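You operate a simulated robot arm through the tools that you are given. There is no shell and no other tool. Be economical: measure what you need, move in short steps, check, and stop when the job is done.

You are at the controls of a simulated robot arm. One attempt, no reset.

JOB
Fetch the core from the shelf of the press bench and set it on the top of the press bench. Then put one of the pads from the top of the press bench on the shelf of the press bench. Then take the teal cloth on the top of the packing bench and put it away on the top of the steel bench. Then fetch the waste paper from the top of the packing bench and set it on the bench top before the bench stop. Then take the grey tabbed card from the shelf of the shaft bench and put it on the top of the shaft bench. Then take the blue cloth and leave it on the bottom shelf of the steel rack. The order counts. Set down upright: core.

Only the result counts: the job must be done as asked and must still hold three seconds after the hand-in. Knocking over, shifting, dropping, spilling or breaking anything else fails it. Flat cloth is picked up by pressing the open fingertips on it (5 to 10 N) and closing them slowly along it; thin cloth reads only 2 to 8 mm in the jaws.

ROBOT AND FRAMES
A 7-joint arm with a two-finger parallel gripper on a trunk, on a base that drives. Base frame: it is fixed to the floor where the robot stands at the start and does not move with it; the origin is under the middle of the robot, x ahead of it, y to its left, z up; the surface under the hand at the start is at about z = 0.82. Readings come in m, degrees, newtons and seconds.
With the tool pointing down near the work surface it reaches from about 0.34 to 0.74 m from the robot's upright axis, wherever it stands. Its first joint turns from -143.0 to 143.0 degrees. Places, roughly: bench top before the bench stop (19x25 cm) [-1.48, 0.26, 0.86]; blue cloth (15x6x3 cm) [0.8, -7.6, 1.4]; bottom shelf of the steel rack [0.9, -7.3, 0.2]; core [0.5, 0, 0.5]; pad (8x5x4 cm) [0.8, -0.1, 0.8]; shelf of the press bench [0.8, 0.3, 0.4]; tabbed card [-5, -7.5, 0.25]; teal cloth (8x6x3 cm) [-1.4, 1.6, 0.9]; top of the press bench [0.8, 0.3, 0.8]; top of the shaft bench [-5.2, -7.6, 0.8]; top of the steel bench [0.8, -3.9, 0.8]; waste paper (6x5x4 cm) [-1.2, 1.9, 0.9]. Payload 3 kg.
The tool frame sits at the grasp point between the pads (the TCP): z along the fingers, y along the line on which they close. The tips reach 0.03 m beyond it. The gripper opens to 0.11 m. The fingers are 0.02 m wide and 0.01 m thick; the gripper's body (0.048 by 0.112 m) begins 0.055 m behind the TCP.
Orientation is that of the tool frame in the base frame, as a unit quaternion [w, x, y, z]. With the fingers straight down and closing along the base's y, the tool's x points along the base's -x, its y along +y and its z along -z.

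CONTROLS
- The arm moves only by the tool apply_moves. Its argument "targets" is a list of rows, each an object (a shift or turn left out is 0, a gripper value left out holds the last) with "slide": the shift along the base's x, y, z in m, a list of three; "rotation": the turn, a rotation vector about the base's x, y, z in degrees, a list of three. In form: [{"slide": [dx, dy, dz], "rotation": [ax, ay, az]}, ...]. A call has 1 to 12 rows; each row is the pose to reach, as a shift and turn from the pose commanded when the call began. "gripper" is the finger opening in m, from 0 to 0.11, set as the call begins (left out, the last holds). Rows are played at 5 a second. More than 0.05 m and 8.6 degrees between two rows, or a gripper value outside its range, and nothing of the call is played. A pose out of reach is approached as far as the arm can. The call stops where the force on the tool passes 40 N (or 10 N more than at its start, if that is more) or the arm is blocked; 0.2 s more then pass. The fingers move at their own pace (about 0.108 m/s each) and stop on an object; they squeeze with about 42 N. The grip force told is the motor's: it shows also when the fingers shut on nothing. Time passes only in rows, and 0.2 s behind the last, so rows that repeat a pose let the fingers close. It gives the time, the measured TCP pose, the force on the tool (base axes), the opening and the grip force at its end, in the units of the frame above (readings bear some noise), with the torque about the TCP (base axes, N m) and any sound that the robot's microphone picked up, and new pictures: "views" is both (left out), scene, wrist or none.
- Cameras (640 x 400 px; columns grow to the right, rows downward): "scene" is now at [0.14, -0.0192, 1.6608]; the picture's right is [-0.33, -0.94, 0.00], its down [-0.83, 0.29, -0.48] and it looks along [0.45, -0.16, -0.88] (base axes); focal length 281 px, centre (320, 200). "wrist" rides on the gripper at [0.072, 0.017, -0.103] in the tool frame; the picture's right is [-0.23, 0.97, 0.00], its down [-0.76, -0.18, -0.62] and it looks along [-0.61, -0.14, 0.78] (tool axes); focal length 222 px, centre (320, 200). There is no depth. A picture from a camera that has moved, and an enlarged one, comes with that camera's place and axes in the base frame and with its lens.
- move_column(by): slides the trunk up (or, below 0, down) by that many m; the arm and the scene camera ride with it, the base frame stays. It gives what a move gives, with no picture.
- steer(legs): drives the robot by 1 to 6 legs, each [ahead, left, turn to the left] in m, m and degrees, along the robot's own axes; the way and the turn of a leg run together, so that a leg with both is an arc; at most 1.5 m and 180 degrees a leg. The arm and the cameras ride along, it lands a little off, and it stops where it bumps. It gives what a move gives, and a new picture of the scene camera.
- pan_tilt(pan, tilt): turns the head with the scene camera to pan (to the left, within 86 degrees either way) and tilt (down, from -29 to 69), counted from straight ahead of the robot. It gives what a move gives, and a new picture of the scene camera.
- enlarge(camera, box): a new picture of the part [left, top, right, bottom] of that camera's present view, enlarged. No time passes.
- finish_job(): hands the job in; it is judged then, once.

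Work in short steps. Places have to be worked out from the pictures, the camera data and where the tool is seen: move nearer, look again, correct. Check each grasp and each placing, and mend what went wrong. You have 186 turns and 260 pictures in all, those below and enlarged ones among them. Open the gripper and draw the arm clear of the work before you hand the job in, unless the task says otherwise; then end with one line.

The tools are called after ">>>" as name(argument=value, ...) on one line, values as JSON. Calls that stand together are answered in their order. apply_moves: Moves the arm, as the interface text tells. Its arguments: {"type":"object","properties":{"targets":{"type":"array","items":{"type":"object","properties":{"slide":{"type":"array","items":{"type":"number"}},"rotation":{"type":"array","items":{"type":"number"}}}}},"gripper":{"type":"number"},"views":{"type":"string","enum":["both","scene","wrist","none"]}},"required":["targets"]} The other tools are called the same way: move_column (by) slides the trunk up or down; steer (legs) drives the base; pan_tilt (pan, tilt) turns the head that bears the scene camera; enlarge (camera, box) takes an enlarged picture of a part of a camera's view; finish_job () hands the job in.

At the start:

```text
t: 0.0
eef_pos: [0.7599, -0.0225, 1.0773]
tool_rot: [-0.001, 0.0, 1.0, -0.001]
ft_force: [-1.1, -0.4, -0.2]
wrist_torque: [0.02, -0.02, -0.01]
finger_gap: 0.11
gripper_force: 0.1
trunk travel left (down, up): [-0.8, 0.09]
robot x, y, heading: [0.0034, -0.0003, 0.2]
head pan, tilt: [-19.4, 61.5]
```

scene: 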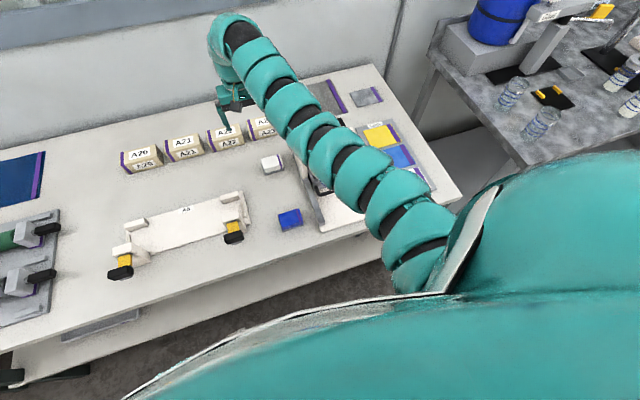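
wrist: 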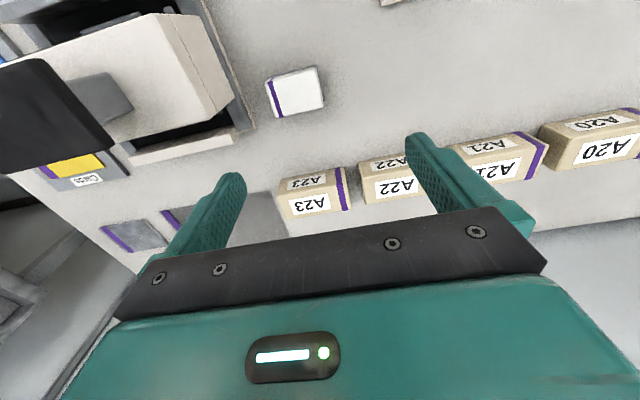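

I start by looking around: enlarge the bench top, and then back off to see the shelf.

>>> enlarge(camera="scene", box=[100, 60, 460, 285])

>>> enlarge(camera="wrist", box=[0, 0, 640, 300])

>>> pan_tilt(pan=0, tilt=69)

```text
1.78 times, centred on (280, 172) of scene
camera zoom: at [0.14, -0.0192, 1.6608], right [-0.33, -0.94, 0.0], down [-0.83, 0.29, -0.48], along [0.45, -0.16, -0.88], focal length 499 px, centre (391, 249)
```

zoom: 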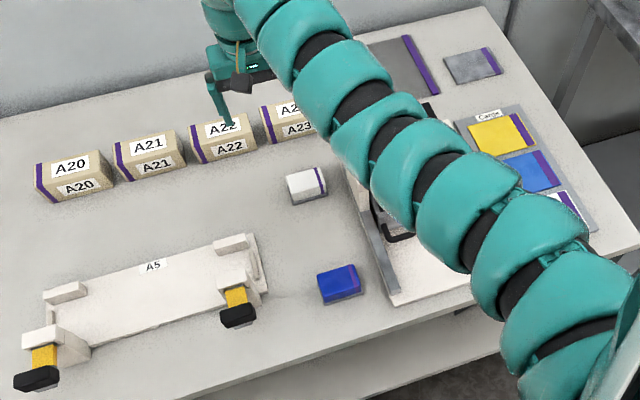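

```text
1.00 times, centred on (320, 150) of wrist (not enlarged: the box is as wide or as high as the picture)
camera zoom: at [0.6875, -0.0063, 1.1815], right [0.23, 0.97, 0.0], down [0.76, -0.18, 0.62], along [0.61, -0.14, -0.78], focal length 222 px, centre (320, 250)
```

zoom: 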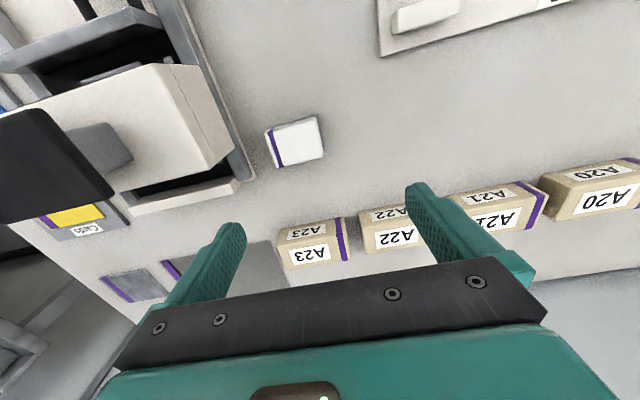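

```text
t: 0.8
eef_pos: [0.7596, -0.0227, 1.0769]
tool_rot: [0.0, 0.001, 1.0, -0.001]
ft_force: [0.7, 0.1, -0.1]
wrist_torque: [0.0, 0.02, -0.02]
finger_gap: 0.11
gripper_force: 0.2
trunk travel left (down, up): [-0.8, 0.09]
robot x, y, heading: [0.0028, 0.0009, 0.3]
head pan, tilt: [0.0, 68.8]
camera scene: at [0.1347, 0.0023, 1.6531], right [0.0, -1.0, 0.0], down [-0.93, 0.0, -0.36], along [0.36, 0.0, -0.93], focal length 281 px, centre (320, 200)
```

scene: 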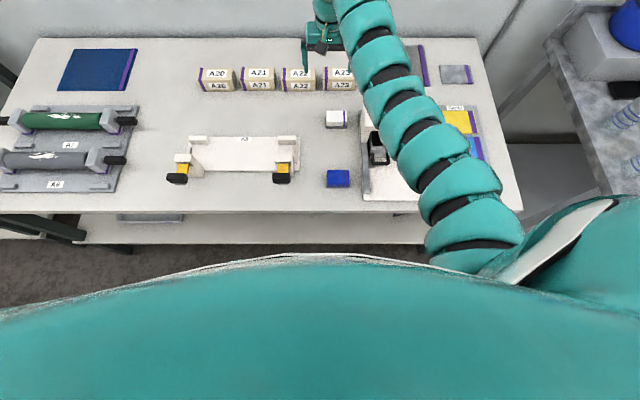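

Pads are the blue and the white small boxes. I back off to look beneath the bench top.

>>> steer(legs=[[-0.6, 0, 0]])

>>> pan_tilt(pan=0, tilt=45)

```text
t: 4.2
eef_pos: [0.1652, -0.0164, 1.0776]
tool_rot: [0.0, -0.006, 1.0, -0.001]
ft_force: [-0.1, -0.5, -0.1]
wrist_torque: [0.01, 0.0, -0.02]
finger_gap: 0.1101
gripper_force: 0.0
trunk travel left (down, up): [-0.8, 0.09]
robot x, y, heading: [-0.5919, -0.0057, 0.6]
head pan, tilt: [0.0, 68.8]
camera scene: at [-0.4603, 0.0003, 1.6532], right [0.01, -1.0, 0.0], down [-0.93, -0.01, -0.36], along [0.36, 0.0, -0.93], focal length 281 px, centre (320, 200)
```

scene: 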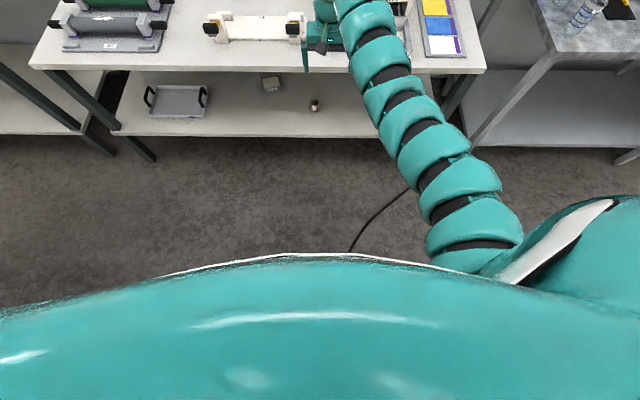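

```text
t: 5.1
eef_pos: [0.1651, -0.0174, 1.0775]
tool_rot: [0.0, -0.007, 1.0, -0.001]
ft_force: [0.0, -0.1, 0.0]
wrist_torque: [0.0, -0.03, 0.01]
finger_gap: 0.1101
gripper_force: 0.0
trunk travel left (down, up): [-0.8, 0.09]
robot x, y, heading: [-0.594, -0.0043, 0.7]
head pan, tilt: [0.0, 45.0]
camera scene: at [-0.4343, 0.0006, 1.6819], right [0.01, -1.0, 0.0], down [-0.71, -0.01, -0.71], along [0.71, 0.01, -0.71], focal length 281 px, centre (320, 200)
```

scene: 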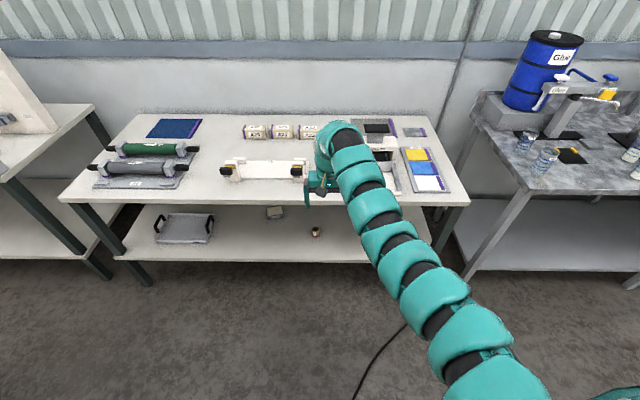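

The small thing at (315, 231) is likely the core; zoom in on it.

>>> enlarge(camera="scene", box=[240, 180, 368, 260])

>>> enlarge(camera="scene", box=[60, 100, 476, 360])

```text
5.00 times, centred on (304, 220) of scene
camera zoom: at [-0.4343, 0.0006, 1.6819], right [0.01, -1.0, 0.0], down [-0.71, -0.01, -0.71], along [0.71, 0.01, -0.71], focal length 1404 px, centre (400, 100)
```

zoom: 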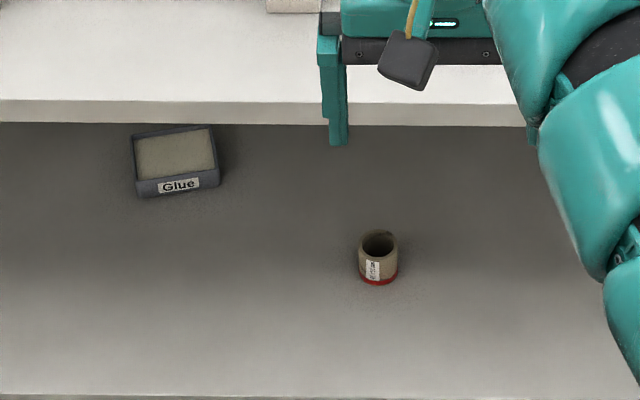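

```text
1.54 times, centred on (268, 230) of scene
camera zoom: at [-0.4343, 0.0006, 1.6819], right [0.01, -1.0, 0.0], down [-0.71, -0.01, -0.71], along [0.71, 0.01, -0.71], focal length 432 px, centre (400, 154)
```

zoom: 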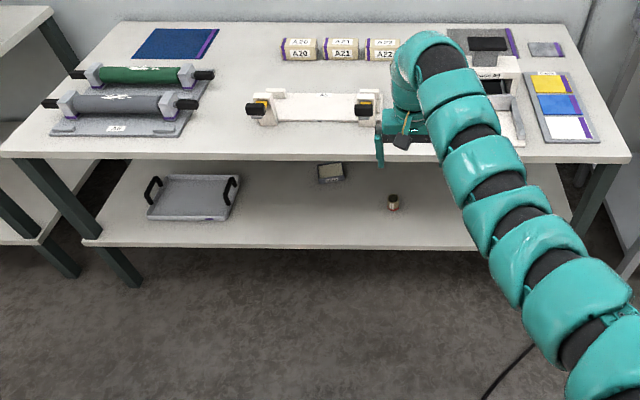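

The core is the small tube at about (0.557, 0.04), standing on the shelf (red rim down). I retract the arm and pitch the tool 45° forward, then lower the trunk.

>>> apply_moves(targets=[{"slide": [-0.03, 0, 0], "rotation": [0, -7.5, 0]}, {"slide": [-0.06, 0, 0], "rotation": [0, -15, 0]}, {"slide": [-0.09, 0, 0], "rotation": [0, -22.5, 0]}, {"slide": [-0.12, 0, 0], "rotation": [0, -30, 0]}, {"slide": [-0.15, 0, 0], "rotation": [0, -37.5, 0]}, {"slide": [-0.15, 0, 0], "rotation": [0, -45, 0]}], views="scene")

>>> move_column(by=-0.5)

>>> pan_tilt(pan=0, tilt=35)

```text
t: 6.5
eef_pos: [0.016, -0.0161, 1.0779]
tool_rot: [0.384, -0.006, 0.923, -0.004]
ft_force: [-0.6, -0.1, 0.1]
wrist_torque: [-0.02, 0.04, -0.04]
finger_gap: 0.11
gripper_force: 0.1
trunk travel left (down, up): [-0.8, 0.09]
robot x, y, heading: [-0.5989, -0.0059, 0.7]
head pan, tilt: [0.0, 45.0]
camera scene: at [-0.4344, 0.0006, 1.682], right [0.01, -1.0, 0.0], down [-0.71, -0.01, -0.71], along [0.71, 0.01, -0.71], focal length 281 px, centre (320, 200)
```

scene: 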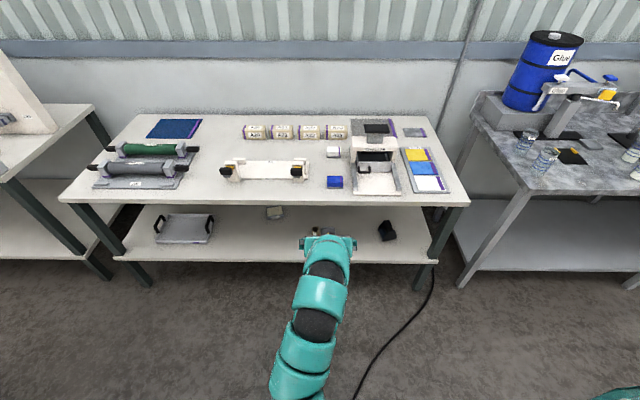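

```text
refused: -0.5 is not a number from -0.4 to 0.4
```

```text
t: 7.2
eef_pos: [0.0165, -0.0158, 1.0779]
tool_rot: [0.383, -0.005, 0.924, -0.003]
ft_force: [-0.1, 0.6, -0.2]
wrist_torque: [0.03, 0.01, -0.01]
finger_gap: 0.11
gripper_force: 0.0
trunk travel left (down, up): [-0.8, 0.09]
robot x, y, heading: [-0.5976, -0.0032, 0.6]
head pan, tilt: [0.0, 35.0]
camera scene: at [-0.4276, 0.0007, 1.6968], right [0.01, -1.0, 0.0], down [-0.57, -0.01, -0.82], along [0.82, 0.01, -0.57], focal length 281 px, centre (320, 200)
```

scene: 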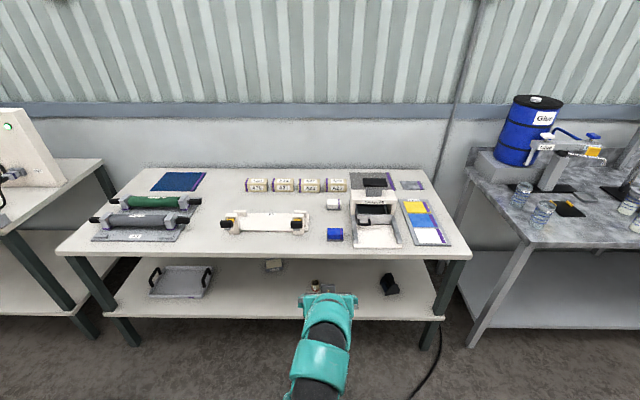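

Now lower the trunk in two steps and look with a flatter tilt.

>>> move_column(by=-0.4)

>>> move_column(by=-0.15)

>>> pan_tilt(pan=0, tilt=30)

```text
t: 11.0
eef_pos: [0.0163, -0.0168, 0.6789]
tool_rot: [0.383, -0.006, 0.924, -0.004]
ft_force: [-0.8, -0.4, 0.0]
wrist_torque: [0.0, -0.02, -0.01]
finger_gap: 0.11
gripper_force: 0.1
trunk travel left (down, up): [-0.4, 0.49]
robot x, y, heading: [-0.5926, -0.0045, 0.6]
head pan, tilt: [0.0, 35.0]
```

```text
t: 12.8
eef_pos: [0.0152, -0.0152, 0.5275]
tool_rot: [0.383, -0.006, 0.924, -0.002]
ft_force: [-0.2, -0.5, 0.1]
wrist_torque: [-0.02, 0.0, 0.0]
finger_gap: 0.11
gripper_force: 0.0
trunk travel left (down, up): [-0.25, 0.64]
robot x, y, heading: [-0.5963, -0.0018, 0.7]
head pan, tilt: [0.0, 35.0]
```

```text
t: 13.4
eef_pos: [0.0159, -0.0148, 0.5271]
tool_rot: [0.383, -0.006, 0.924, -0.003]
ft_force: [0.1, -0.3, 0.1]
wrist_torque: [-0.08, 0.02, 0.02]
finger_gap: 0.1099
gripper_force: 0.0
trunk travel left (down, up): [-0.25, 0.64]
robot x, y, heading: [-0.5968, -0.0031, 0.7]
head pan, tilt: [0.0, 30.0]
camera scene: at [-0.4252, 0.0008, 1.1546], right [0.01, -1.0, 0.0], down [-0.5, -0.01, -0.87], along [0.87, 0.01, -0.5], focal length 281 px, centre (320, 200)
```

scene: 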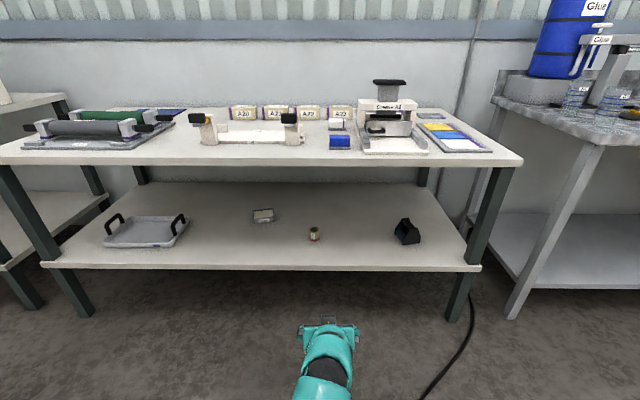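

>>> enlarge(camera="scene", box=[250, 190, 378, 270])

>>> apply_moves(targets=[{"slide": [0, 0, 0]}], views="wrist")

```text
5.00 times, centred on (314, 230) of scene
camera zoom: at [-0.4252, 0.0008, 1.1546], right [0.01, -1.0, 0.0], down [-0.5, -0.01, -0.87], along [0.87, 0.01, -0.5], focal length 1404 px, centre (350, 50)
```

zoom: 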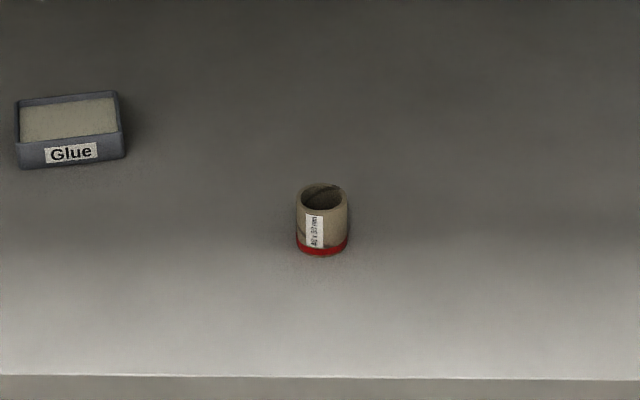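

```text
t: 13.8
eef_pos: [0.0172, -0.0161, 0.5279]
tool_rot: [0.383, -0.006, 0.924, -0.003]
ft_force: [0.6, -0.8, 0.1]
wrist_torque: [-0.01, -0.04, -0.01]
finger_gap: 0.1101
gripper_force: 0.1
trunk travel left (down, up): [-0.25, 0.64]
robot x, y, heading: [-0.5948, -0.0031, 0.6]
head pan, tilt: [0.0, 30.0]
camera wrist: at [-0.1085, 0.0002, 0.5504], right [0.15, 0.98, 0.15], down [0.1, -0.17, 0.98], along [0.98, -0.13, -0.12], focal length 222 px, centre (320, 200)
```

wrist: 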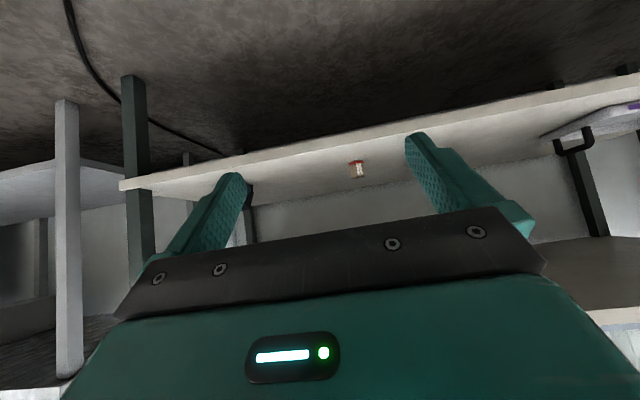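

Core sits at about (0.553, 0.036), shelf z 0.40. I align y with the arm, then drive forward.

>>> apply_moves(targets=[{"slide": [0, 0.026, -0.015]}, {"slide": [0, 0.052, -0.03]}], views="none")

>>> steer(legs=[[0.38, 0, 0]])

>>> apply_moves(targets=[{"slide": [0, 0, 0]}], views="wrist")

```text
t: 14.4
eef_pos: [0.0155, 0.0344, 0.4984]
tool_rot: [0.383, -0.006, 0.924, -0.003]
ft_force: [0.0, -0.6, -0.3]
wrist_torque: [0.01, -0.03, 0.01]
finger_gap: 0.1102
gripper_force: 0.0
trunk travel left (down, up): [-0.25, 0.64]
robot x, y, heading: [-0.5923, -0.0027, 0.7]
head pan, tilt: [0.0, 30.0]
```

```text
t: 16.9
eef_pos: [0.3991, 0.0389, 0.4985]
tool_rot: [0.383, -0.005, 0.924, -0.003]
ft_force: [0.0, 0.2, -1.4]
wrist_torque: [-0.01, -0.01, -0.03]
finger_gap: 0.11
gripper_force: 0.0
trunk travel left (down, up): [-0.25, 0.64]
robot x, y, heading: [-0.2128, -0.0003, 0.9]
head pan, tilt: [0.0, 30.0]
camera scene: at [-0.0411, 0.0054, 1.1546], right [0.01, -1.0, 0.0], down [-0.5, -0.01, -0.87], along [0.87, 0.01, -0.5], focal length 281 px, centre (320, 200)
```

scene: 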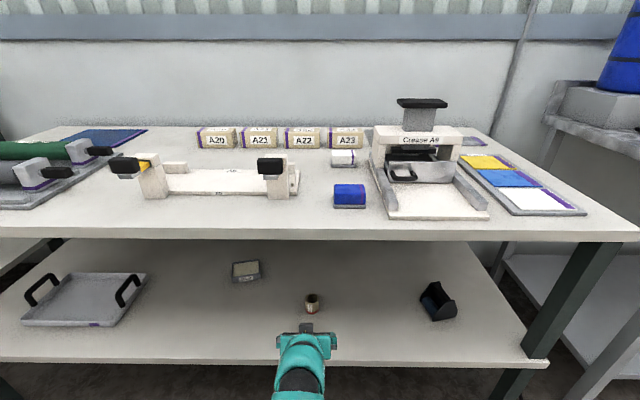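

```text
t: 17.2
eef_pos: [0.4009, 0.0394, 0.4987]
tool_rot: [0.383, -0.005, 0.924, -0.003]
ft_force: [-1.3, 0.6, -0.4]
wrist_torque: [0.01, -0.03, 0.01]
finger_gap: 0.1101
gripper_force: 0.1
trunk travel left (down, up): [-0.25, 0.64]
robot x, y, heading: [-0.2119, 0.0005, 0.7]
head pan, tilt: [0.0, 30.0]
camera wrist: at [0.2752, 0.055, 0.5209], right [0.15, 0.98, 0.15], down [0.1, -0.17, 0.98], along [0.98, -0.14, -0.12], focal length 222 px, centre (320, 200)
```

wrist: 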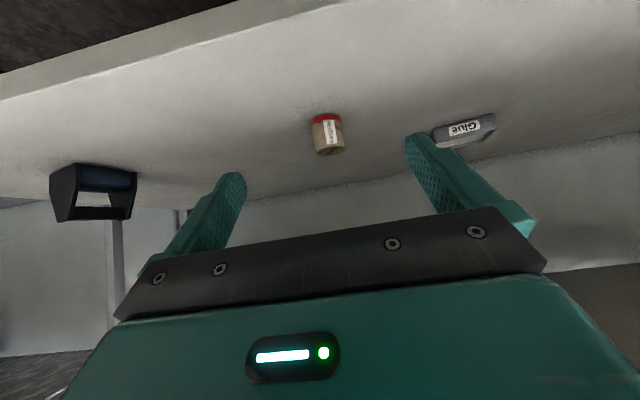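

Core is centred between the fingers. Advance and descend in steps, then look.

>>> apply_moves(targets=[{"slide": [0.04, 0, -0.02]}, {"slide": [0.07, 0, -0.04]}, {"slide": [0.1, 0, -0.055]}])

```text
t: 18.1
eef_pos: [0.4978, 0.0387, 0.444]
tool_rot: [0.383, -0.005, 0.924, -0.004]
ft_force: [-1.3, -0.1, 0.1]
wrist_torque: [-0.01, 0.02, -0.02]
finger_gap: 0.1101
gripper_force: 0.1
trunk travel left (down, up): [-0.25, 0.64]
robot x, y, heading: [-0.2076, 0.0, 0.9]
head pan, tilt: [0.0, 30.0]
camera scene: at [-0.0411, 0.0055, 1.1546], right [0.01, -1.0, 0.0], down [-0.5, -0.01, -0.87], along [0.87, 0.01, -0.5], focal length 281 px, centre (320, 200)
camera wrist: at [0.3734, 0.0544, 0.4663], right [0.15, 0.98, 0.15], down [0.1, -0.17, 0.98], along [0.98, -0.14, -0.12], focal length 222 px, centre (320, 200)
```

scene: 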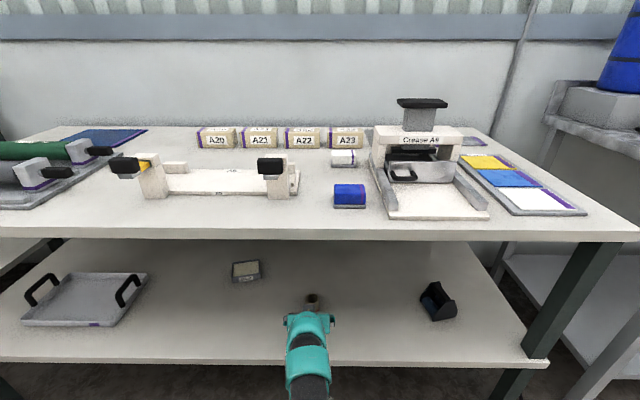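
wrist: 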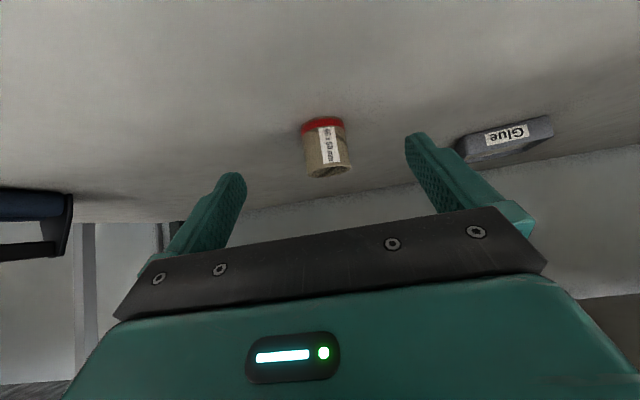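

Core about 0.06 m ahead; advance onto it.

>>> apply_moves(targets=[{"slide": [0.03, 0.0, -0.004]}, {"slide": [0.054, 0.0, -0.008]}])

```text
t: 18.6
eef_pos: [0.5531, 0.0388, 0.438]
tool_rot: [0.383, -0.006, 0.924, -0.002]
ft_force: [-0.4, -0.6, -0.2]
wrist_torque: [0.03, -0.02, -0.02]
finger_gap: 0.1102
gripper_force: 0.1
trunk travel left (down, up): [-0.25, 0.64]
robot x, y, heading: [-0.2103, -0.001, 0.5]
head pan, tilt: [0.0, 30.0]
camera scene: at [-0.0411, 0.0055, 1.1546], right [0.01, -1.0, 0.0], down [-0.5, -0.01, -0.87], along [0.87, 0.01, -0.5], focal length 281 px, centre (320, 200)
camera wrist: at [0.4289, 0.0545, 0.4604], right [0.15, 0.98, 0.15], down [0.1, -0.17, 0.98], along [0.98, -0.14, -0.12], focal length 222 px, centre (320, 200)
```

scene: 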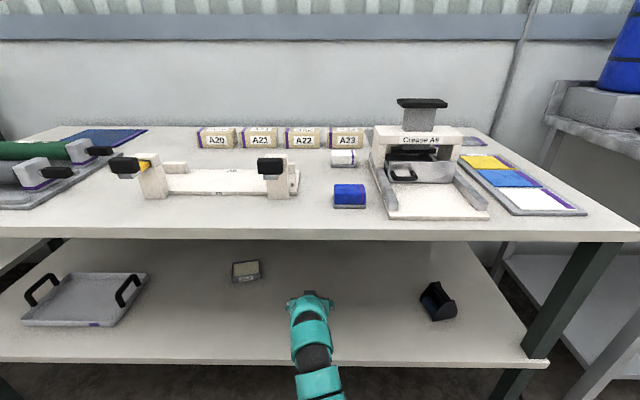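
wrist: 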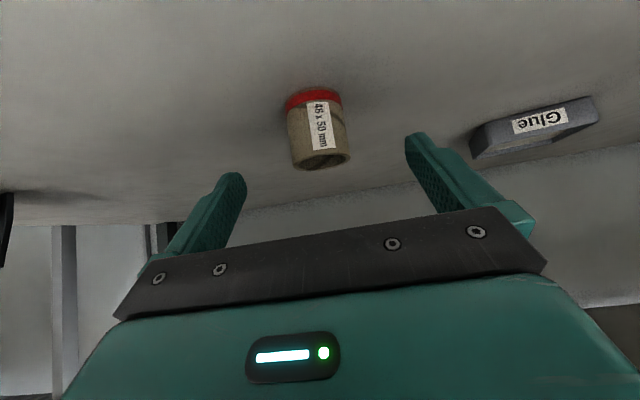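

Apparent size shows the core is at about x 0.587 with its centre near z 0.39 (shelf ≈ 0.365). I go forward and down more.

>>> apply_moves(targets=[{"slide": [0.01, 0.0, -0.015]}, {"slide": [0.025, 0.0, -0.03]}])

```text
t: 19.2
eef_pos: [0.5779, 0.0385, 0.4053]
tool_rot: [0.382, -0.005, 0.924, -0.004]
ft_force: [0.0, -0.3, -0.2]
wrist_torque: [-0.03, -0.02, -0.02]
finger_gap: 0.1099
gripper_force: 0.0
trunk travel left (down, up): [-0.25, 0.64]
robot x, y, heading: [-0.2124, 0.0043, 0.7]
head pan, tilt: [0.0, 30.0]
camera scene: at [-0.0411, 0.0054, 1.1546], right [0.01, -1.0, 0.0], down [-0.5, -0.01, -0.87], along [0.87, 0.01, -0.5], focal length 281 px, centre (320, 200)
camera wrist: at [0.454, 0.0549, 0.4278], right [0.15, 0.98, 0.15], down [0.1, -0.17, 0.98], along [0.98, -0.14, -0.12], focal length 222 px, centre (320, 200)
```

scene: 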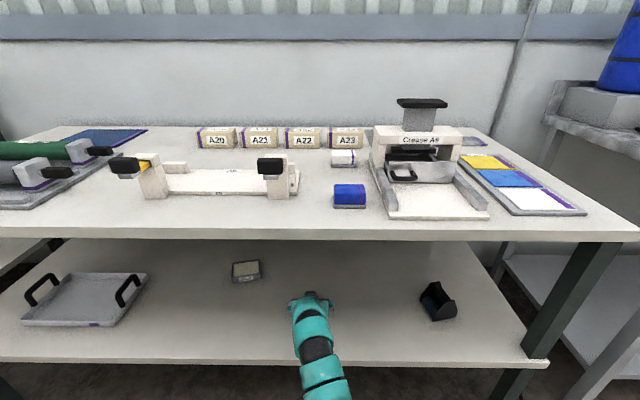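
wrist: 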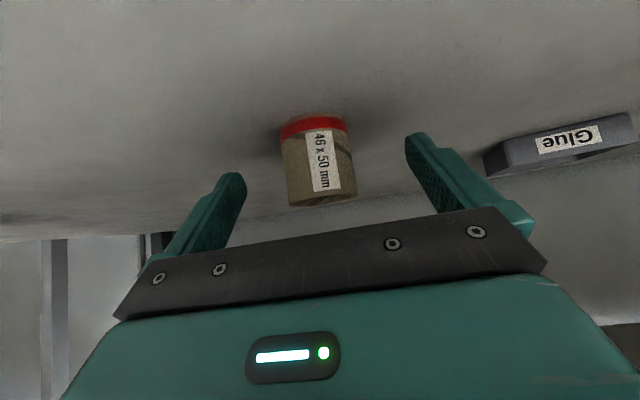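

Nearly there: a last 14 mm forward, 6 mm down, then close.

>>> apply_moves(targets=[{"slide": [0.014, 0.0, -0.006]}], views="none")

>>> apply_moves(targets=[{"slide": [0, 0, 0]}, {"slide": [0, 0, 0]}, {"slide": [0, 0, 0]}, {"slide": [0, 0, 0]}], gripper=0.0, views="wrist")

```text
t: 19.6
eef_pos: [0.592, 0.0398, 0.3994]
tool_rot: [0.382, -0.006, 0.924, -0.002]
ft_force: [0.5, 0.0, 1.0]
wrist_torque: [0.01, 0.05, 0.02]
finger_gap: 0.11
gripper_force: 0.1
trunk travel left (down, up): [-0.25, 0.64]
robot x, y, heading: [-0.2106, 0.0032, 0.5]
head pan, tilt: [0.0, 30.0]
```

```text
t: 20.6
eef_pos: [0.5925, 0.0395, 0.4008]
tool_rot: [0.383, -0.005, 0.924, -0.003]
ft_force: [-0.5, -0.2, 0.3]
wrist_torque: [-0.02, 0.0, 0.0]
finger_gap: 0.0424
gripper_force: 42.1
trunk travel left (down, up): [-0.25, 0.64]
robot x, y, heading: [-0.21, 0.0031, 0.4]
head pan, tilt: [0.0, 30.0]
camera wrist: at [0.4671, 0.0563, 0.4228], right [0.15, 0.98, 0.15], down [0.1, -0.17, 0.98], along [0.98, -0.14, -0.12], focal length 222 px, centre (320, 200)
```

wrist: 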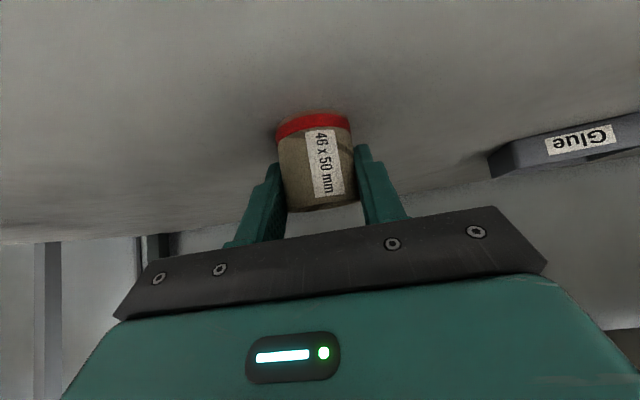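

Gripped with gap 42 mm. Lift 3 cm and check.

>>> apply_moves(targets=[{"slide": [0, 0, 0.015]}, {"slide": [-0.01, 0, 0.04]}, {"slide": [-0.01, 0, 0.04]}], views="wrist")

```text
t: 21.4
eef_pos: [0.5826, 0.0406, 0.4413]
tool_rot: [0.383, -0.004, 0.924, -0.004]
ft_force: [0.3, 0.7, 0.4]
wrist_torque: [0.0, 0.0, -0.01]
finger_gap: 0.0423
gripper_force: 42.1
trunk travel left (down, up): [-0.25, 0.64]
robot x, y, heading: [-0.2093, 0.0042, 0.6]
head pan, tilt: [0.0, 30.0]
camera wrist: at [0.4577, 0.0559, 0.4632], right [0.15, 0.98, 0.15], down [0.1, -0.17, 0.98], along [0.98, -0.14, -0.12], focal length 222 px, centre (320, 200)
```

wrist: 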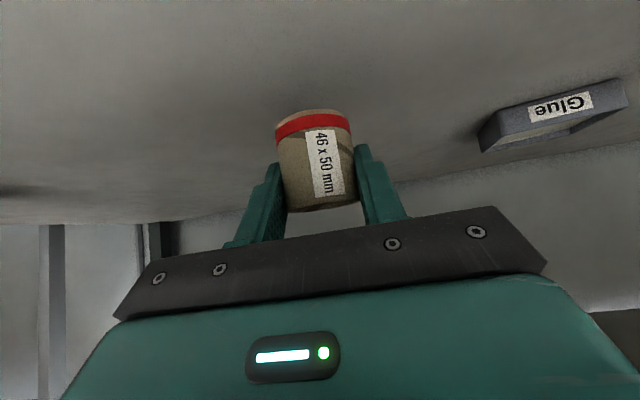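

Core held. Back out, sidestep left and raise the trunk above the bench top.

>>> steer(legs=[[-0.36, 0, 0], [0, 0.2, 0]])

>>> move_column(by=0.4)

>>> move_column(by=0.1)

>>> pan_tilt(pan=0, tilt=45)

```text
t: 25.0
eef_pos: [0.2197, 0.2345, 0.4414]
tool_rot: [0.384, -0.017, 0.923, 0.003]
ft_force: [0.5, 0.4, 0.4]
wrist_torque: [0.01, -0.02, 0.0]
finger_gap: 0.0417
gripper_force: 41.7
trunk travel left (down, up): [-0.25, 0.64]
robot x, y, heading: [-0.571, 0.1758, 2.2]
head pan, tilt: [0.0, 30.0]
stopped in leg 2: the robot was blocked; the commanded pose is now the measured one
camera scene: at [-0.4015, 0.184, 1.1546], right [0.04, -1.0, 0.0], down [-0.5, -0.02, -0.87], along [0.87, 0.03, -0.5], focal length 281 px, centre (320, 200)
```

scene: 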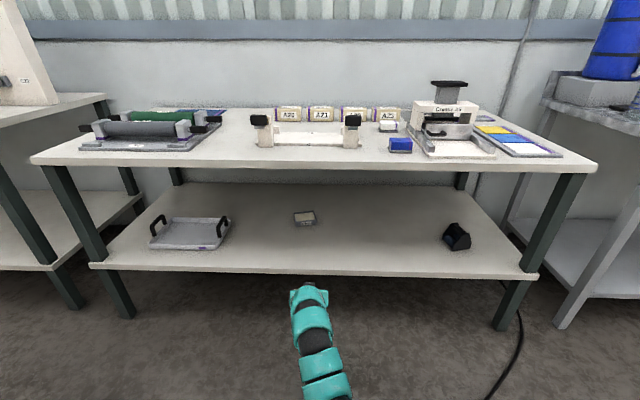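

```text
t: 28.8
eef_pos: [0.2211, 0.2349, 0.8421]
tool_rot: [0.382, -0.016, 0.924, 0.002]
ft_force: [0.0, -0.2, 0.3]
wrist_torque: [0.03, -0.02, -0.03]
finger_gap: 0.0415
gripper_force: 42.0
trunk travel left (down, up): [-0.65, 0.24]
robot x, y, heading: [-0.5726, 0.1727, 2.1]
head pan, tilt: [0.0, 30.0]
```

```text
t: 30.1
eef_pos: [0.2203, 0.2337, 0.9417]
tool_rot: [0.382, -0.017, 0.924, 0.002]
ft_force: [0.2, -0.3, 0.2]
wrist_torque: [0.01, 0.0, 0.01]
finger_gap: 0.0416
gripper_force: 41.7
trunk travel left (down, up): [-0.75, 0.14]
robot x, y, heading: [-0.5729, 0.1766, 2.0]
head pan, tilt: [0.0, 30.0]
```

```text
t: 30.9
eef_pos: [0.2203, 0.2355, 0.9409]
tool_rot: [0.383, -0.017, 0.924, 0.002]
ft_force: [0.3, -0.9, -0.2]
wrist_torque: [-0.01, 0.02, 0.02]
finger_gap: 0.0415
gripper_force: 42.2
trunk travel left (down, up): [-0.75, 0.14]
robot x, y, heading: [-0.5712, 0.1733, 2.1]
head pan, tilt: [0.0, 45.0]
camera scene: at [-0.4105, 0.1836, 1.632], right [0.04, -1.0, 0.0], down [-0.71, -0.03, -0.71], along [0.71, 0.03, -0.71], focal length 281 px, centre (320, 200)
```

scene: 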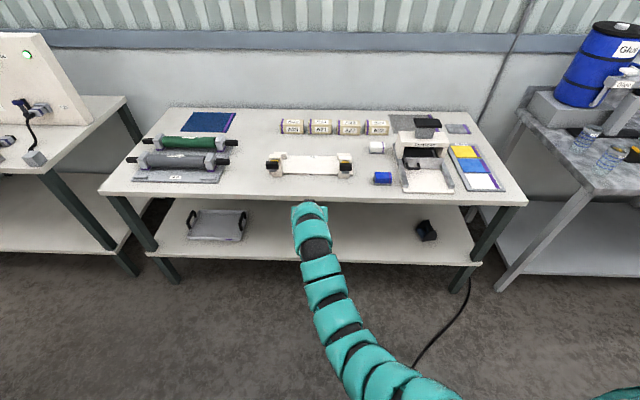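

I drive forward 0.2 m and then set the core on the front strip before the A5 fixture, at about (0.465, 0.235).

>>> steer(legs=[[0.2, 0, 0]])

>>> apply_moves(targets=[{"slide": [0, 0, 0]}], views="wrist")

```text
t: 32.5
eef_pos: [0.4192, 0.2439, 0.9406]
tool_rot: [0.382, -0.018, 0.924, 0.003]
ft_force: [-0.8, -0.3, -0.8]
wrist_torque: [0.02, 0.03, -0.01]
finger_gap: 0.0415
gripper_force: 41.9
trunk travel left (down, up): [-0.75, 0.14]
robot x, y, heading: [-0.3746, 0.1818, 2.1]
head pan, tilt: [0.0, 45.0]
camera scene: at [-0.2117, 0.1914, 1.6318], right [0.04, -1.0, 0.0], down [-0.71, -0.03, -0.71], along [0.71, 0.03, -0.71], focal length 281 px, centre (320, 200)
```

scene: 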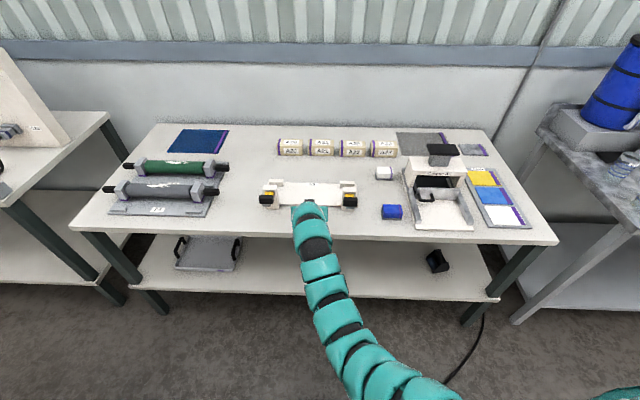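

```text
t: 32.9
eef_pos: [0.4183, 0.244, 0.9423]
tool_rot: [0.382, -0.018, 0.924, 0.002]
ft_force: [1.6, -0.2, -0.9]
wrist_torque: [-0.01, -0.02, 0.03]
finger_gap: 0.0414
gripper_force: 41.7
trunk travel left (down, up): [-0.75, 0.14]
robot x, y, heading: [-0.3707, 0.1829, 2.2]
head pan, tilt: [0.0, 45.0]
camera wrist: at [0.293, 0.2564, 0.9631], right [0.13, 0.98, 0.15], down [0.1, -0.17, 0.98], along [0.99, -0.11, -0.12], focal length 222 px, centre (320, 200)
```

wrist: 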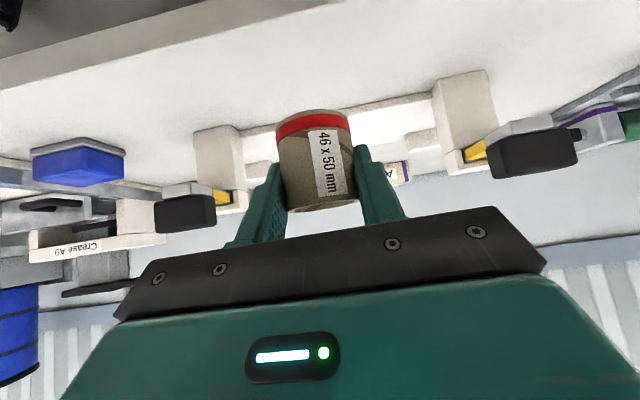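

Strip runs from x 0.416 to 0.555. Move to x≈0.48 and descend gently.

>>> apply_moves(targets=[{"slide": [0.03, -0.005, -0.02]}, {"slide": [0.06, -0.005, -0.05]}, {"slide": [0.06, -0.005, -0.075]}], views="wrist")

>>> apply_moves(targets=[{"slide": [0, 0, -0.003]}, {"slide": [0, 0, -0.006]}, {"slide": [0, 0, -0.009]}], views="wrist")

```text
t: 33.7
eef_pos: [0.4785, 0.2409, 0.8674]
tool_rot: [0.384, -0.017, 0.923, 0.002]
ft_force: [0.2, -0.6, 0.4]
wrist_torque: [0.02, 0.01, 0.0]
finger_gap: 0.0414
gripper_force: 42.1
trunk travel left (down, up): [-0.75, 0.14]
robot x, y, heading: [-0.3736, 0.1859, 2.1]
head pan, tilt: [0.0, 45.0]
camera wrist: at [0.3533, 0.2524, 0.8895], right [0.13, 0.98, 0.15], down [0.1, -0.17, 0.98], along [0.99, -0.11, -0.12], focal length 222 px, centre (320, 200)
```

wrist: 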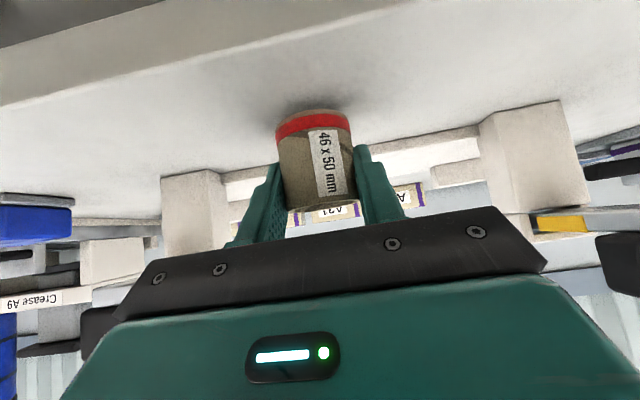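

```text
t: 34.5
eef_pos: [0.4768, 0.2397, 0.8596]
tool_rot: [0.384, -0.019, 0.923, 0.004]
ft_force: [-0.8, -0.8, 10.6]
wrist_torque: [0.19, 0.0, 0.05]
finger_gap: 0.0414
gripper_force: 42.5
trunk travel left (down, up): [-0.75, 0.14]
robot x, y, heading: [-0.3712, 0.1808, 2.2]
head pan, tilt: [0.0, 45.0]
camera wrist: at [0.3522, 0.2525, 0.8822], right [0.13, 0.98, 0.15], down [0.1, -0.17, 0.98], along [0.99, -0.11, -0.12], focal length 222 px, centre (320, 200)
```

wrist: 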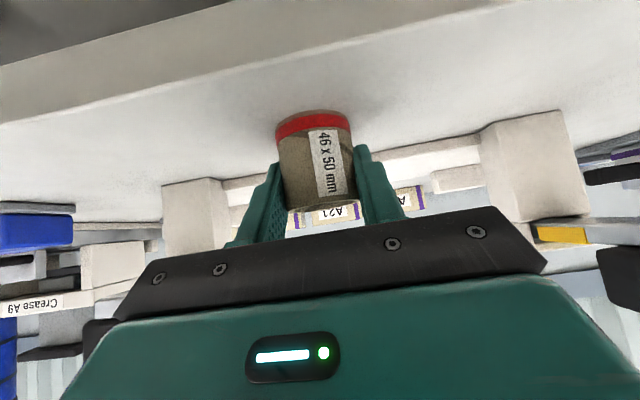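

Contact at 10 N. Release and retreat along the tool axis.

>>> apply_moves(targets=[{"slide": [0, 0, 0.001]}, {"slide": [0, 0, 0.001]}, {"slide": [0, 0, 0.001]}], gripper=0.11, views="none")

>>> apply_moves(targets=[{"slide": [-0.03, 0, 0.02]}, {"slide": [-0.065, 0, 0.05]}, {"slide": [-0.09, 0, 0.085]}, {"slide": [-0.09, 0, 0.12]}])

```text
t: 35.3
eef_pos: [0.4773, 0.2394, 0.858]
tool_rot: [0.383, -0.018, 0.924, 0.003]
ft_force: [0.3, -0.1, -0.2]
wrist_torque: [-0.02, 0.0, 0.0]
finger_gap: 0.1102
gripper_force: 0.1
trunk travel left (down, up): [-0.75, 0.14]
robot x, y, heading: [-0.3719, 0.186, 1.8]
head pan, tilt: [0.0, 45.0]
```

```text
t: 36.3
eef_pos: [0.3873, 0.2386, 0.9778]
tool_rot: [0.382, -0.019, 0.924, 0.003]
ft_force: [-0.1, 1.3, 0.9]
wrist_torque: [-0.01, 0.01, 0.01]
finger_gap: 0.11
gripper_force: 0.0
trunk travel left (down, up): [-0.75, 0.14]
robot x, y, heading: [-0.3724, 0.1828, 2.0]
head pan, tilt: [0.0, 45.0]
camera scene: at [-0.213, 0.1914, 1.632], right [0.04, -1.0, 0.0], down [-0.71, -0.03, -0.71], along [0.71, 0.03, -0.71], focal length 281 px, centre (320, 200)
camera wrist: at [0.2612, 0.2512, 1.0016], right [0.13, 0.98, 0.15], down [0.1, -0.17, 0.98], along [0.99, -0.11, -0.12], focal length 222 px, centre (320, 200)
```

scene: 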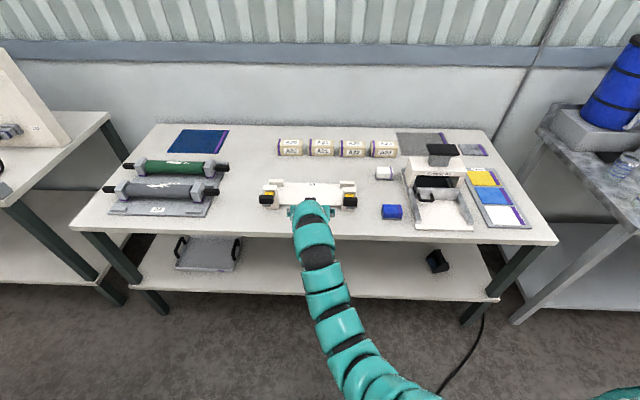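
wrist: 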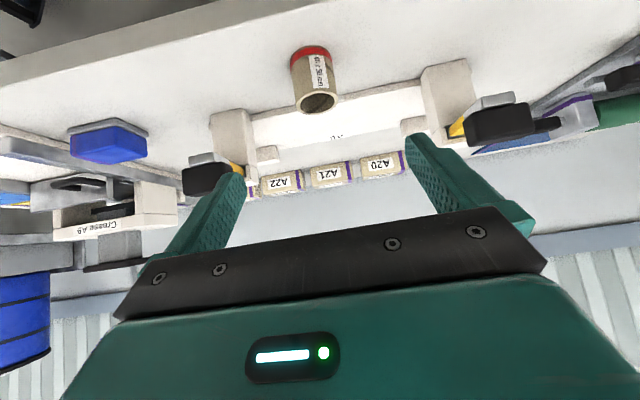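

Core stands upright. Now zoom on the pad candidates.

>>> enlarge(camera="scene", box=[350, 120, 540, 240])

>>> enlarge(camera="scene", box=[364, 160, 412, 230])

```text
3.33 times, centred on (445, 180) of scene
camera zoom: at [-0.213, 0.1914, 1.632], right [0.04, -1.0, 0.0], down [-0.71, -0.03, -0.71], along [0.71, 0.03, -0.71], focal length 936 px, centre (-97, 267)
```

zoom: 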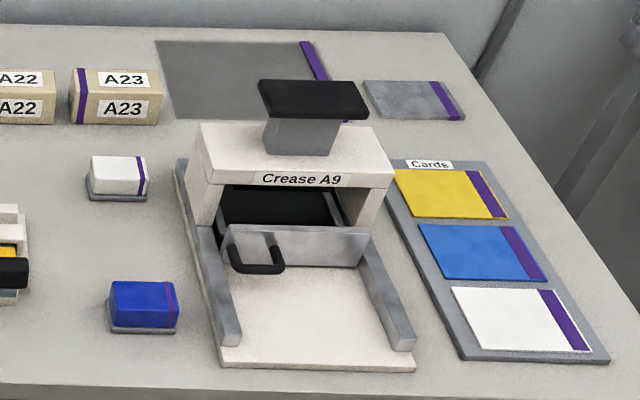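

```text
5.71 times, centred on (388, 195) of scene
camera zoom: at [-0.213, 0.1914, 1.632], right [0.04, -1.0, 0.0], down [-0.71, -0.03, -0.71], along [0.71, 0.03, -0.71], focal length 1605 px, centre (-69, 229)
```

zoom: 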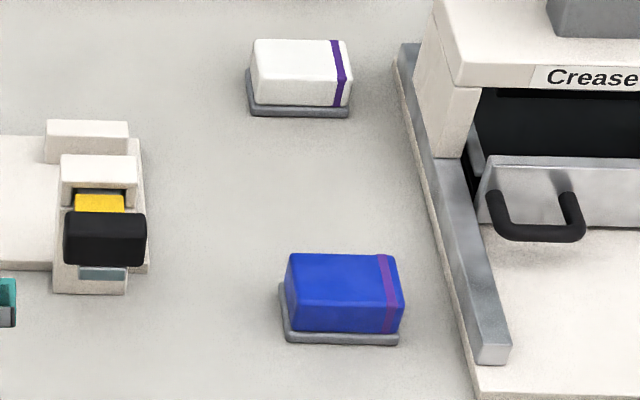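

Both are pads on thin grey plates; I take the front (blue) one, at about (0.52, -0.05). Sidestep right in front of it.

>>> steer(legs=[[0, -0.28, -2]])

>>> apply_moves(targets=[{"slide": [0, 0, 0]}], views="wrist")

```text
t: 38.2
eef_pos: [0.3938, -0.0659, 0.9794]
tool_rot: [0.382, -0.002, 0.924, -0.003]
ft_force: [-0.7, 0.1, -0.6]
wrist_torque: [0.01, 0.02, 0.03]
finger_gap: 0.1099
gripper_force: 0.1
trunk travel left (down, up): [-0.75, 0.14]
robot x, y, heading: [-0.3648, -0.0925, 0.3]
head pan, tilt: [0.0, 45.0]
camera scene: at [-0.2077, -0.0923, 1.632], right [0.0, -1.0, 0.0], down [-0.71, 0.0, -0.71], along [0.71, 0.0, -0.71], focal length 281 px, centre (320, 200)
```

scene: 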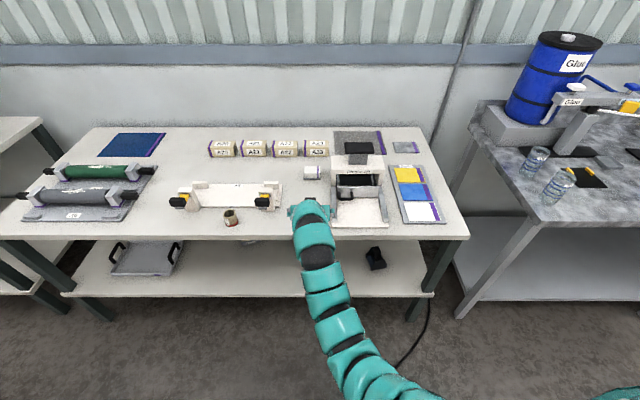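

```text
t: 38.6
eef_pos: [0.3931, -0.0659, 0.979]
tool_rot: [0.383, -0.001, 0.924, -0.004]
ft_force: [0.3, -1.4, 0.4]
wrist_torque: [0.02, 0.01, 0.04]
finger_gap: 0.1101
gripper_force: 0.1
trunk travel left (down, up): [-0.75, 0.14]
robot x, y, heading: [-0.3678, -0.0946, 0.5]
head pan, tilt: [0.0, 45.0]
camera wrist: at [0.269, -0.0489, 1.0017], right [0.16, 0.97, 0.15], down [0.1, -0.17, 0.98], along [0.98, -0.14, -0.12], focal length 222 px, centre (320, 200)
```

wrist: 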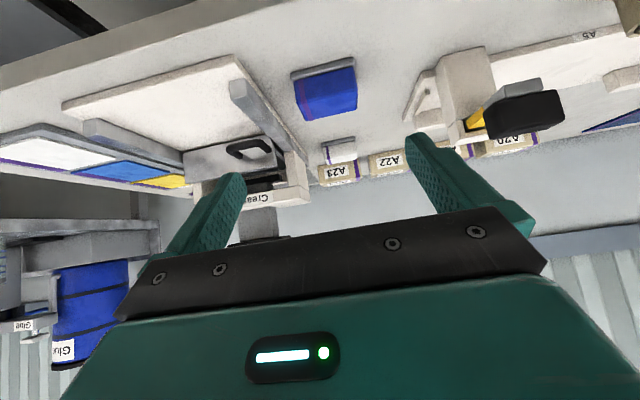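

Pad centre ≈ (0.525, -0.057). Drive forward 0.1 m, then look again.

>>> steer(legs=[[0.09, 0, 0]])

>>> apply_moves(targets=[{"slide": [0, 0.006, -0.03]}], views="wrist", gripper=0.105)

```text
t: 39.8
eef_pos: [0.4863, -0.0632, 0.9772]
tool_rot: [0.382, -0.002, 0.924, -0.004]
ft_force: [-0.5, -0.3, -0.6]
wrist_torque: [0.03, -0.02, 0.01]
finger_gap: 0.11
gripper_force: 0.0
trunk travel left (down, up): [-0.75, 0.14]
robot x, y, heading: [-0.2754, -0.0931, 0.4]
head pan, tilt: [0.0, 45.0]
camera scene: at [-0.1143, -0.0904, 1.6318], right [0.0, -1.0, 0.0], down [-0.71, 0.0, -0.71], along [0.71, 0.0, -0.71], focal length 281 px, centre (320, 200)
```

scene: 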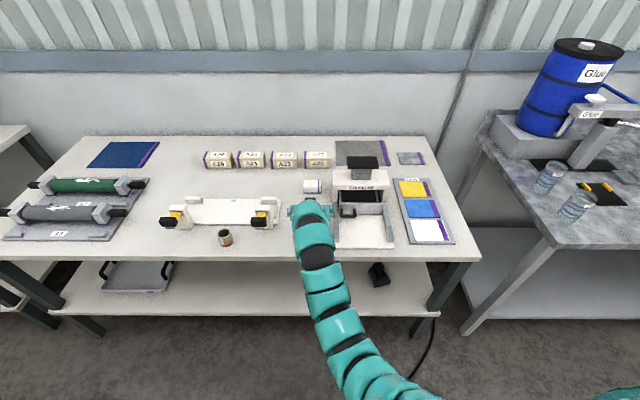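

```text
t: 40.1
eef_pos: [0.4859, -0.0555, 0.9453]
tool_rot: [0.383, -0.003, 0.924, -0.004]
ft_force: [0.1, -0.5, 0.1]
wrist_torque: [-0.05, -0.02, 0.01]
finger_gap: 0.1052
gripper_force: 0.1
trunk travel left (down, up): [-0.75, 0.14]
robot x, y, heading: [-0.2734, -0.0936, -0.0]
head pan, tilt: [0.0, 45.0]
camera wrist: at [0.3625, -0.0388, 0.9695], right [0.16, 0.98, 0.15], down [0.1, -0.17, 0.98], along [0.98, -0.14, -0.12], focal length 222 px, centre (320, 200)
```

wrist: 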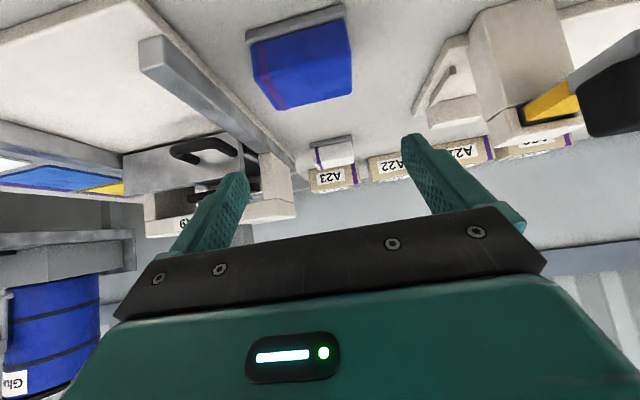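

Pad centre ≈ (0.53, -0.058); rail is close on the right, so opening 0.10. Descend partway and check.

>>> apply_moves(targets=[{"slide": [0.015, 0, -0.02]}, {"slide": [0.03, 0, -0.045]}], gripper=0.1, views="wrist")

```text
t: 40.8
eef_pos: [0.5145, -0.0553, 0.9032]
tool_rot: [0.384, -0.002, 0.923, -0.004]
ft_force: [0.4, 0.0, -0.3]
wrist_torque: [-0.01, 0.0, -0.01]
finger_gap: 0.1002
gripper_force: 0.0
trunk travel left (down, up): [-0.75, 0.14]
robot x, y, heading: [-0.2784, -0.0947, 0.4]
head pan, tilt: [0.0, 45.0]
camera wrist: at [0.3906, -0.0398, 0.9256], right [0.16, 0.98, 0.15], down [0.1, -0.17, 0.98], along [0.98, -0.14, -0.12], focal length 222 px, centre (320, 200)
```

wrist: 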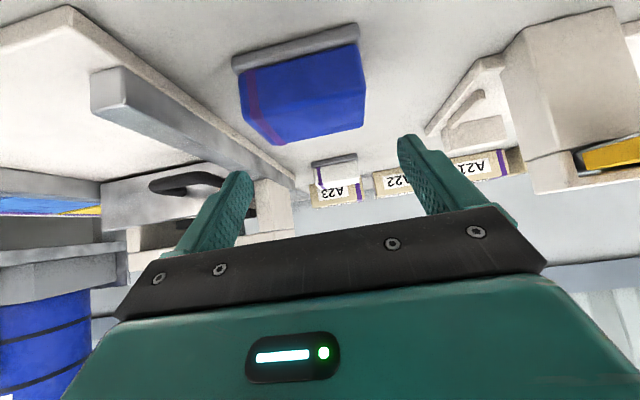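

Aligned in y; go on down to z≈0.862 and x≈0.535.

>>> apply_moves(targets=[{"slide": [0.01, -0.001, -0.02]}, {"slide": [0.02, -0.001, -0.038]}], views="wrist")

```text
t: 41.4
eef_pos: [0.5353, -0.0572, 0.8672]
tool_rot: [0.384, -0.002, 0.923, -0.003]
ft_force: [-0.3, 0.2, 0.3]
wrist_torque: [0.03, -0.01, 0.0]
finger_gap: 0.1001
gripper_force: 0.2
trunk travel left (down, up): [-0.75, 0.14]
robot x, y, heading: [-0.2718, -0.0926, 0.4]
head pan, tilt: [0.0, 45.0]
camera wrist: at [0.4106, -0.0409, 0.8888], right [0.16, 0.98, 0.15], down [0.1, -0.17, 0.98], along [0.98, -0.14, -0.12], focal length 222 px, centre (320, 200)
```

wrist: 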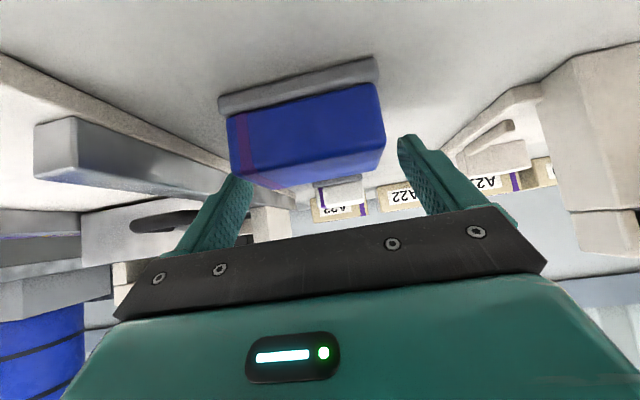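

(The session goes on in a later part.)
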